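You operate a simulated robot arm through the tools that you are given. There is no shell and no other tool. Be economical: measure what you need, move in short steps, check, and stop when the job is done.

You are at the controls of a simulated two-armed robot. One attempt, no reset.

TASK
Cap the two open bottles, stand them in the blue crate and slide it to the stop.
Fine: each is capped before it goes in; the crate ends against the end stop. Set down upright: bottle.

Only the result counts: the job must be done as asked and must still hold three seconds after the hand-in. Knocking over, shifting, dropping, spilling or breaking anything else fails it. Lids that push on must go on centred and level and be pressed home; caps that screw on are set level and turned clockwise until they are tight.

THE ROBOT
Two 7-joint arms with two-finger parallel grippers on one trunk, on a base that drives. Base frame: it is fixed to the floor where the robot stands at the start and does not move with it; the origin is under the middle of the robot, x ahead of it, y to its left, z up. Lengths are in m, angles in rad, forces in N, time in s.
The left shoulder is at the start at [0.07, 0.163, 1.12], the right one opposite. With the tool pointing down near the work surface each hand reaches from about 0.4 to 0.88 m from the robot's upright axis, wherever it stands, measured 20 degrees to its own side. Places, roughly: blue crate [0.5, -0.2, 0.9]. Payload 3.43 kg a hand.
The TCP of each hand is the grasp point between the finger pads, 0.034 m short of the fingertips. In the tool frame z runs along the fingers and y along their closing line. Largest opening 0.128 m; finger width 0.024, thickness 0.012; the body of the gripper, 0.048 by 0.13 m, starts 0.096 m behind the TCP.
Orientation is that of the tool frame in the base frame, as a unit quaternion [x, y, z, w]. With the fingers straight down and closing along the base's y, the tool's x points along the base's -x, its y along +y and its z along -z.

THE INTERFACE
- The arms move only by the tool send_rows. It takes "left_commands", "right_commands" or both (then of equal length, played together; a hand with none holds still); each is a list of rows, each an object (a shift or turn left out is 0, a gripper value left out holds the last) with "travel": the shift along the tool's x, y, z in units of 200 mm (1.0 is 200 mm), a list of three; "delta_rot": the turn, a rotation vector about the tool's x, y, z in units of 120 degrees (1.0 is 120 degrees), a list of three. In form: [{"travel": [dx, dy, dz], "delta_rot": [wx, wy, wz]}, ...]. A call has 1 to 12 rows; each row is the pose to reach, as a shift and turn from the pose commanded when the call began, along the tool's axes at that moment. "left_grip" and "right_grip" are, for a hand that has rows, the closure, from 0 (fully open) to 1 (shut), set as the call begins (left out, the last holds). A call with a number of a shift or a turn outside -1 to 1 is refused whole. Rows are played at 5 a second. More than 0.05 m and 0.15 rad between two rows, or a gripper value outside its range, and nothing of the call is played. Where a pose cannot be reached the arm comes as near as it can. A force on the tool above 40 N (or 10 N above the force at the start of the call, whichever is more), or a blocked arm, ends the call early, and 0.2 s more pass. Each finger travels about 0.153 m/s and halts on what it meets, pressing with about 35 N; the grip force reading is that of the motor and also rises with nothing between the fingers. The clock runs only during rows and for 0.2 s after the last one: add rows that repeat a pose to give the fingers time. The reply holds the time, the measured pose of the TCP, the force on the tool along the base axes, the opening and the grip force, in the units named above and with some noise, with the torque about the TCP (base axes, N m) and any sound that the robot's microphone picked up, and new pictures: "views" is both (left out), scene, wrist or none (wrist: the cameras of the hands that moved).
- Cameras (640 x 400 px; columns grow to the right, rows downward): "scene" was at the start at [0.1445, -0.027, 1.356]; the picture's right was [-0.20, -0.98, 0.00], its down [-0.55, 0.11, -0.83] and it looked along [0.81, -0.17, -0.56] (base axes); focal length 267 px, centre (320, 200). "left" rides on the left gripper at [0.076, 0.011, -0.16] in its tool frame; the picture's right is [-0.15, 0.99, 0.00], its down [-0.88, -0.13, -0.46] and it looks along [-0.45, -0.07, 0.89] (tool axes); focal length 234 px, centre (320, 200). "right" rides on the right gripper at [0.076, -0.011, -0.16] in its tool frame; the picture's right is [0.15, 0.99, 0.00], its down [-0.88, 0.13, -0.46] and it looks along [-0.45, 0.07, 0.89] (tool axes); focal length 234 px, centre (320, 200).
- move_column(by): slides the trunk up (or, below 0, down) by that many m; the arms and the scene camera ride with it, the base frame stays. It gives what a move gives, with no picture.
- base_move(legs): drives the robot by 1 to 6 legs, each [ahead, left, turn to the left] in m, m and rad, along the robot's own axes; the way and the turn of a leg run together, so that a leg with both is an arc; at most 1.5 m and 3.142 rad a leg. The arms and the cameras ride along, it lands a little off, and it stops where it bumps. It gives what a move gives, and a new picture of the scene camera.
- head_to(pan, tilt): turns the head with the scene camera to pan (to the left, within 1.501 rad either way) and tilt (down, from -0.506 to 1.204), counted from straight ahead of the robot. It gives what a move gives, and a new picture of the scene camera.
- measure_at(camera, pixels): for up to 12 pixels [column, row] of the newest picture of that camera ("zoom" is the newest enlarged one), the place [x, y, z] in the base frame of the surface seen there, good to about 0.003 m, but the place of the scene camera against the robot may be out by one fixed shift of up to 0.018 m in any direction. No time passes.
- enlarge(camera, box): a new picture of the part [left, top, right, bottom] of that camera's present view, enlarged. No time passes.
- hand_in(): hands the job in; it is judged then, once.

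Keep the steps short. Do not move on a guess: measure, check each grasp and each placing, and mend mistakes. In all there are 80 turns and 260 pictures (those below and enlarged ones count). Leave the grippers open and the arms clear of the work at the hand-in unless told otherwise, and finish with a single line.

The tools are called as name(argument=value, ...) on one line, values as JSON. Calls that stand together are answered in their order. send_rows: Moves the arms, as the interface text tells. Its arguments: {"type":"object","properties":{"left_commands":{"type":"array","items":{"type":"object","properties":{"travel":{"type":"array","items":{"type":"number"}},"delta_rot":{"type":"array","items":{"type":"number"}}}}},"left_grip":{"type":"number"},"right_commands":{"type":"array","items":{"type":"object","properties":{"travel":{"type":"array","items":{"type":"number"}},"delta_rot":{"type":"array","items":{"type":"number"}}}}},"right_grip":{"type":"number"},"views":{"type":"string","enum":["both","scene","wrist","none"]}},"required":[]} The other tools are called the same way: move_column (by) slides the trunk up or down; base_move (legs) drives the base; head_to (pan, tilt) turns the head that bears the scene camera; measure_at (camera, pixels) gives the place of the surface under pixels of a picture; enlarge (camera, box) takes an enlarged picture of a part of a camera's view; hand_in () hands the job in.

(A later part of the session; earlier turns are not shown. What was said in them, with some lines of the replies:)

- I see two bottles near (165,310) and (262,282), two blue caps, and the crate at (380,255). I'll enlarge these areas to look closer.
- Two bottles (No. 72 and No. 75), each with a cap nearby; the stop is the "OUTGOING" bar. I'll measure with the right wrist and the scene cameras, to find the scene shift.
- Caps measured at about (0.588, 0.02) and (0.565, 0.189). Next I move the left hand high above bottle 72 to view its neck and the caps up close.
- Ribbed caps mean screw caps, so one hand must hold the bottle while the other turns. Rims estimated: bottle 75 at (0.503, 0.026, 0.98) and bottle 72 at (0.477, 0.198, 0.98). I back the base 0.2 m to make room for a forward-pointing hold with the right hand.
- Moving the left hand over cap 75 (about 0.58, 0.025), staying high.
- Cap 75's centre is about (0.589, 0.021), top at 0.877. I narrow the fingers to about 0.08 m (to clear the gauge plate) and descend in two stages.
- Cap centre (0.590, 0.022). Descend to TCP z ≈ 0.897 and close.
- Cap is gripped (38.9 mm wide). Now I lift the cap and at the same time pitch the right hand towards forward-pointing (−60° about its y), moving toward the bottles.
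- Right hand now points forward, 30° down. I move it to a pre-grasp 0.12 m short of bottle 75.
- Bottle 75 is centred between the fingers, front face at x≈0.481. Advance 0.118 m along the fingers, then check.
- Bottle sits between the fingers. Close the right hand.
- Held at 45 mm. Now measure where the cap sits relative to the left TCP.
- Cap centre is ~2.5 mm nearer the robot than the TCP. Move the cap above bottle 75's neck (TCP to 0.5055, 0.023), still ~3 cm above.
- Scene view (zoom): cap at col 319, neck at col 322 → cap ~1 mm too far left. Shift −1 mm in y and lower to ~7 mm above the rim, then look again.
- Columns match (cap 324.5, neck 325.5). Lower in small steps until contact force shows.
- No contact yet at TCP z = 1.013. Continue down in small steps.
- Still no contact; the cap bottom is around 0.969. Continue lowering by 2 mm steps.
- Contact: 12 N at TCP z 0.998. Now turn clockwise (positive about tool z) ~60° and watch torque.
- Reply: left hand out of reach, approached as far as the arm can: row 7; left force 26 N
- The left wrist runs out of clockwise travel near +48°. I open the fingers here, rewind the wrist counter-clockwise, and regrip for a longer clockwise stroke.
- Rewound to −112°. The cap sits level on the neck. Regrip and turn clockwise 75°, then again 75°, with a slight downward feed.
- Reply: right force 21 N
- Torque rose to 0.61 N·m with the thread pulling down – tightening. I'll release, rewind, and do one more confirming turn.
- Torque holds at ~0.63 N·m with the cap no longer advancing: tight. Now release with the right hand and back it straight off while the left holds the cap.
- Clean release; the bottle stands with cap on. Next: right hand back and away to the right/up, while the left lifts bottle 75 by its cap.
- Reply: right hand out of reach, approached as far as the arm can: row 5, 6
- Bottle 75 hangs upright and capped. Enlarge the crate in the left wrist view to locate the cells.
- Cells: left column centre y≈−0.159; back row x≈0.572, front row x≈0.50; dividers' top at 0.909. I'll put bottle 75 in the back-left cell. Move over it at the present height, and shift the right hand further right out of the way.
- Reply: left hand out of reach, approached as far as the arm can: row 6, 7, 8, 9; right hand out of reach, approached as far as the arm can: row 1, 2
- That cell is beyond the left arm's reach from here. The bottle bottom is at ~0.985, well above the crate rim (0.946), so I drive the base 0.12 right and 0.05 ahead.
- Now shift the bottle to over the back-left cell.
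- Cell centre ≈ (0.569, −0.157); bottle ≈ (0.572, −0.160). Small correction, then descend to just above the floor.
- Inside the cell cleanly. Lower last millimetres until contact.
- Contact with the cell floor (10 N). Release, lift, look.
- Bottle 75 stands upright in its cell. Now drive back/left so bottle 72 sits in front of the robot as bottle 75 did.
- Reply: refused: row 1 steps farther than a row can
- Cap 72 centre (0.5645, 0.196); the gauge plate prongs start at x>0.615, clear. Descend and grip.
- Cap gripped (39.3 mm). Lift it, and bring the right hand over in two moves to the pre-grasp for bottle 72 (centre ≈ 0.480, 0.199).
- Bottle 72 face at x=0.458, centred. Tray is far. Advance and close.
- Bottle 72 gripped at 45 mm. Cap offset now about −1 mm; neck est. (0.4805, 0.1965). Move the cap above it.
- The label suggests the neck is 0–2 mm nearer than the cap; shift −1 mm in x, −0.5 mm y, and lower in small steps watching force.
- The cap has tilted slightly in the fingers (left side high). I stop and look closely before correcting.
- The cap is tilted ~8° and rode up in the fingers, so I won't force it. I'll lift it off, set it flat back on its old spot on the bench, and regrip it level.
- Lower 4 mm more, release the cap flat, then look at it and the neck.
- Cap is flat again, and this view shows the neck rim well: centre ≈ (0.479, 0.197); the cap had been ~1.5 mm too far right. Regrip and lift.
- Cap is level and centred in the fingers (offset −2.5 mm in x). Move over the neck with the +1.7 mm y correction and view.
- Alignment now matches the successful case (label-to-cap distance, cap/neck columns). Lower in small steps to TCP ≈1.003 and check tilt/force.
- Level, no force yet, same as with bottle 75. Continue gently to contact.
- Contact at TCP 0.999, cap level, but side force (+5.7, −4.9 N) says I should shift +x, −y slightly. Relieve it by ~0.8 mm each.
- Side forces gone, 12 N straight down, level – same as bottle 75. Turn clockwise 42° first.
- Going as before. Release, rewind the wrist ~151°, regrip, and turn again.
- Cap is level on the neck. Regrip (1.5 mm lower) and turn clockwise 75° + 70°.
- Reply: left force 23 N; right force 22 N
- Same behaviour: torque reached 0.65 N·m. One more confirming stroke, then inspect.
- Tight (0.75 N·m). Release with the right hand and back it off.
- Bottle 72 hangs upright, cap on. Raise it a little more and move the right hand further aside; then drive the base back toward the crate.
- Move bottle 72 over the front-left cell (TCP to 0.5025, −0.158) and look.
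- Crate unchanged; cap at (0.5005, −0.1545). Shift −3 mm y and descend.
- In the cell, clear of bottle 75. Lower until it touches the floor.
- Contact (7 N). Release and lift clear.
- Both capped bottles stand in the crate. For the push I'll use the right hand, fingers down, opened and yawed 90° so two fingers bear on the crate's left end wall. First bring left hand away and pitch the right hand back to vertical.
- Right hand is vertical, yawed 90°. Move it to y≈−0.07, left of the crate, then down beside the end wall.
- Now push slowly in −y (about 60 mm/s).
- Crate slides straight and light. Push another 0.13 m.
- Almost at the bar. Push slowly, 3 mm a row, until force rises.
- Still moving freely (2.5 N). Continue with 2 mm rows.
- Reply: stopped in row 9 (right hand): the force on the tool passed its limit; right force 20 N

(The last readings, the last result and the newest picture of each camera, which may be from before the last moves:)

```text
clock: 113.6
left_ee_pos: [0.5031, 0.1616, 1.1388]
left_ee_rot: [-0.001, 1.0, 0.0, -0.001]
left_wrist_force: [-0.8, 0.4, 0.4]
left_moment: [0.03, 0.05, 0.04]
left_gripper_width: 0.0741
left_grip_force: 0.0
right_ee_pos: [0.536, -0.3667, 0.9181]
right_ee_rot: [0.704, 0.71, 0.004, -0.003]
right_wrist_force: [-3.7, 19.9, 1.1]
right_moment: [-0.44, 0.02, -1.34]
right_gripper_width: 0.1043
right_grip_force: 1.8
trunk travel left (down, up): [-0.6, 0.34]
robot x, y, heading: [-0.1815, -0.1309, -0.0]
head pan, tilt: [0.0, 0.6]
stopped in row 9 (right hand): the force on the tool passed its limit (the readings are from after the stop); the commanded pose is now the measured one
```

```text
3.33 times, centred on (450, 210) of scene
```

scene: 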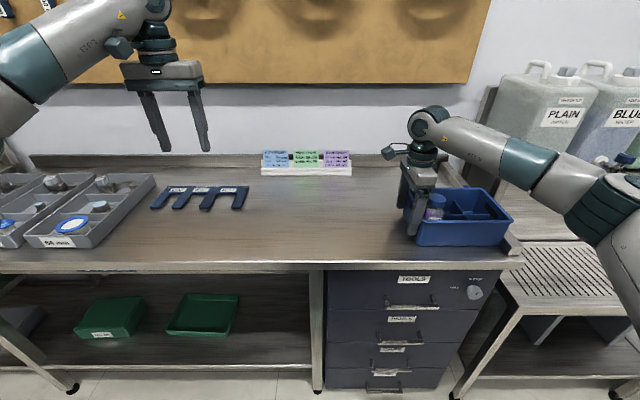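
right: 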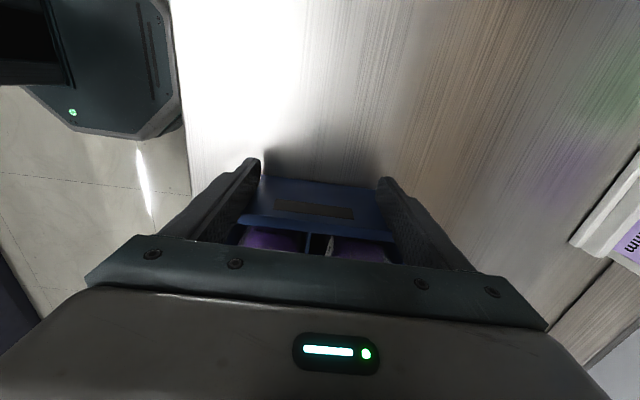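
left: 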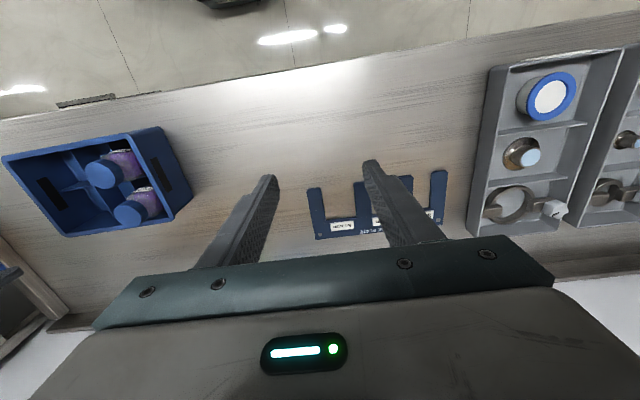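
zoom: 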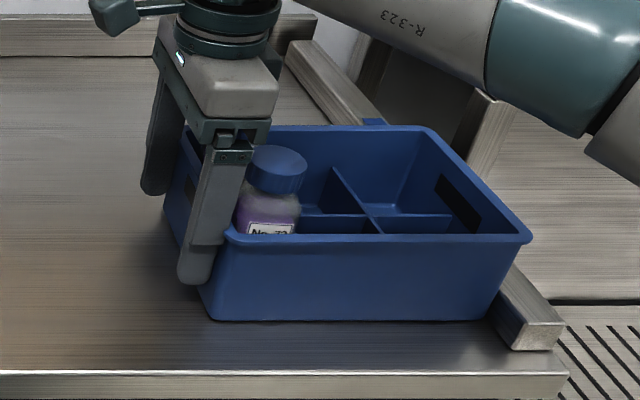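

Force rose to 20 N: it's against the bar, but the moment suggests mostly the near finger bears. Measure the crate's end and bar at near and far side.

measure_at(camera="zoom", pixels=[[524, 238], [428, 131], [475, 184], [240, 237], [515, 290], [500, 305], [375, 119], [330, 75], [300, 55], [540, 315]])

send_rows(right_commands=[{"travel": [0.05, 0, 0]}, {"travel": [0.1, 0, 0]}, {"travel": [0.1, 0, -0.2]}, {"travel": [0.1, 0, -0.4]}, {"travel": [0.1, 0, -0.6]}, {"travel": [-0.1, 0, -0.8]}, {"travel": [-0.3, 0, -0.95]}, {"travel": [-0.3, 0, -0.95]}])

```text
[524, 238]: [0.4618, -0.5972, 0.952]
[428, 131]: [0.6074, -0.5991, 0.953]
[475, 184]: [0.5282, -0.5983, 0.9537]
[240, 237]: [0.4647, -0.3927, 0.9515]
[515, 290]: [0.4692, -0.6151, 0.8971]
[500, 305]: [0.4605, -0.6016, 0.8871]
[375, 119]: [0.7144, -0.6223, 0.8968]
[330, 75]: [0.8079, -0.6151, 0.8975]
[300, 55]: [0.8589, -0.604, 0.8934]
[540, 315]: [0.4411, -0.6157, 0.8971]
```

```text
refused: row 6 steps farther than a row can; nothing moved
5 turns are left
```

The crate rim is parallel to the bar (−0.597 / −0.599) and in contact. Few turns remain: back the right hand off, lift clear, open both grippers, and check.

send_rows(right_commands=[{"travel": [0.05, 0, 0]}, {"travel": [0.15, 0, 0]}, {"travel": [0.25, 0, 0]}, {"travel": [0.25, 0, -0.2]}, {"travel": [0.25, 0, -0.4]}, {"travel": [0.25, 0, -0.6]}, {"travel": [0.25, 0, -0.8]}, {"travel": [0.25, 0, -0.95]}], views="none")

send_rows(right_commands=[{"travel": [0, 0, 0]}, {"travel": [0, 0, 0]}], left_commands=[{"travel": [0, 0, 0]}, {"travel": [0, 0, 0]}], left_grip=0.0, right_grip=0.0, views="both")

enlarge(camera="scene", box=[380, 160, 540, 270])

```text
clock: 115.4
left_ee_pos: [0.5021, 0.1605, 1.1387]
left_ee_rot: [0.0, 1.0, 0.001, 0.0]
left_wrist_force: [-1.0, -0.2, 0.4]
left_moment: [0.03, 0.01, 0.03]
left_gripper_width: 0.0738
left_grip_force: 0.1
right_ee_pos: [0.5334, -0.3206, 1.1099]
right_ee_rot: [0.706, 0.708, 0.002, -0.002]
right_wrist_force: [-0.1, 0.7, 0.5]
right_moment: [-0.06, -0.01, -0.02]
right_gripper_width: 0.1024
right_grip_force: 0.1
trunk travel left (down, up): [-0.6, 0.34]
robot x, y, heading: [-0.181, -0.1291, -0.005]
head pan, tilt: [0.0, 0.6]
```

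```text
clock: 116.0
left_ee_pos: [0.5033, 0.1603, 1.1381]
left_ee_rot: [0.0, 1.0, 0.0, 0.0]
left_wrist_force: [0.7, 0.2, -0.4]
left_moment: [0.0, -0.01, 0.0]
left_gripper_width: 0.128
left_grip_force: 0.0
right_ee_pos: [0.5348, -0.3207, 1.11]
right_ee_rot: [0.707, 0.707, 0.002, -0.002]
right_wrist_force: [0.1, 0.1, -0.2]
right_moment: [0.0, -0.01, -0.02]
right_gripper_width: 0.128
right_grip_force: 0.1
trunk travel left (down, up): [-0.6, 0.34]
robot x, y, heading: [-0.1858, -0.127, -0.005]
head pan, tilt: [0.0, 0.6]
```

scene: 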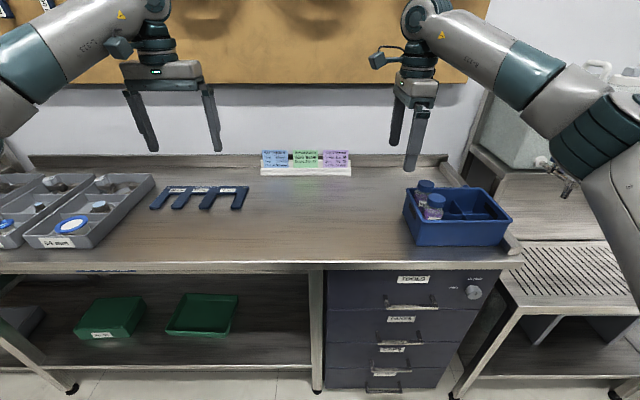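
right: 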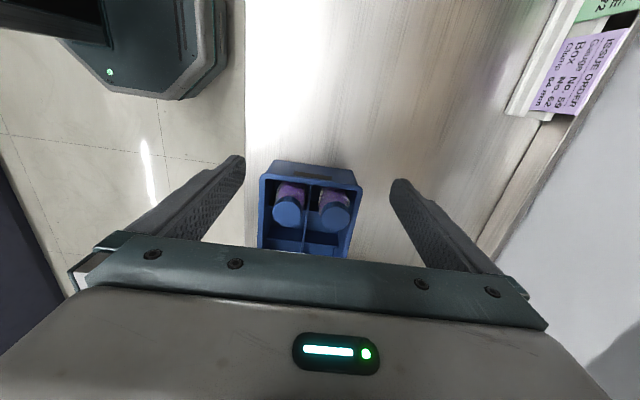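
left: 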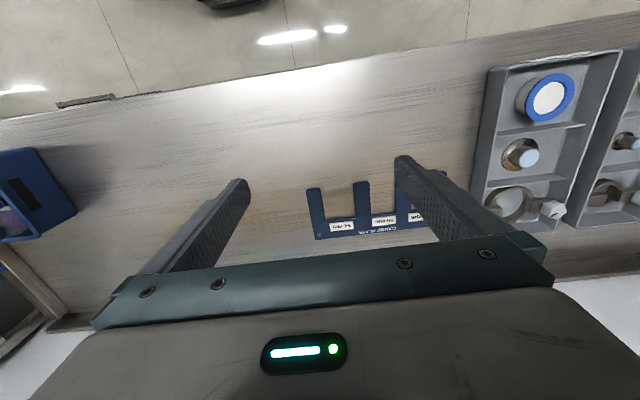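

```text
3.64 times, centred on (460, 215) of scene
4 turns are left
```

zoom: 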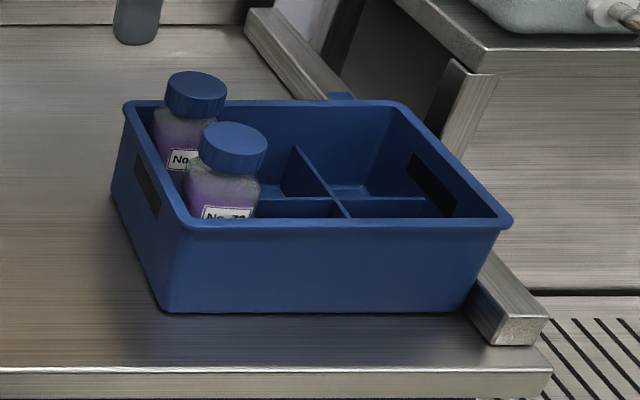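

Both bottles upright, capped. Check the contact between crate wall and bar precisely before handing in.

measure_at(camera="zoom", pixels=[[458, 303], [466, 285], [475, 262], [490, 235], [472, 303], [478, 295], [485, 300], [494, 262], [486, 270], [338, 97], [505, 222], [400, 106]])

enlarge(camera="scene", box=[485, 220, 525, 255])

```text
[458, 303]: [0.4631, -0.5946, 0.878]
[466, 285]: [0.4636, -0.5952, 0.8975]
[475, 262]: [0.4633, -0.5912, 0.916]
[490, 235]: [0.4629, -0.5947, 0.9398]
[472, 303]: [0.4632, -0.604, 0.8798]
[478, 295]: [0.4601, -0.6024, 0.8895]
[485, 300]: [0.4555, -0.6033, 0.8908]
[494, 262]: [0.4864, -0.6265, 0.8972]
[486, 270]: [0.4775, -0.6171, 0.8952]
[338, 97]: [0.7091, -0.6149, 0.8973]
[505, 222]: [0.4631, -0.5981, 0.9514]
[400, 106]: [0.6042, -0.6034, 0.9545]
```

```text
11.43 times, centred on (505, 238) of scene
3 turns are left
```

zoom: 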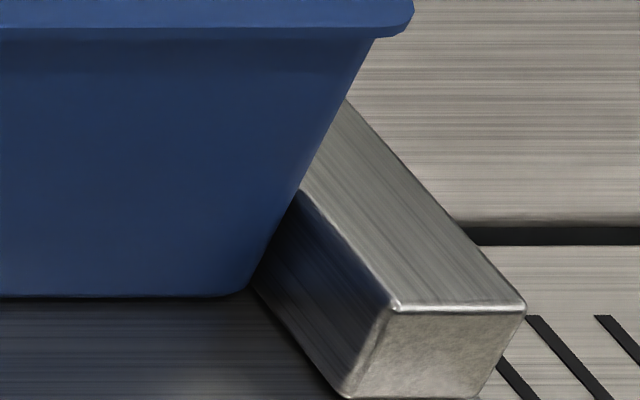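

The crate wall meets the bar face at the near corner and runs parallel to it. The bottles are capped and upright, the grippers are open and the arms are clear, so I'm handing in.

hand_in()

```text
The job is handed in.
```

I capped bottles No. 72 and No. 75 tight, stood them upright in the blue crate and slid it until it pressed against the end stop; the job is handed in, result not shown.
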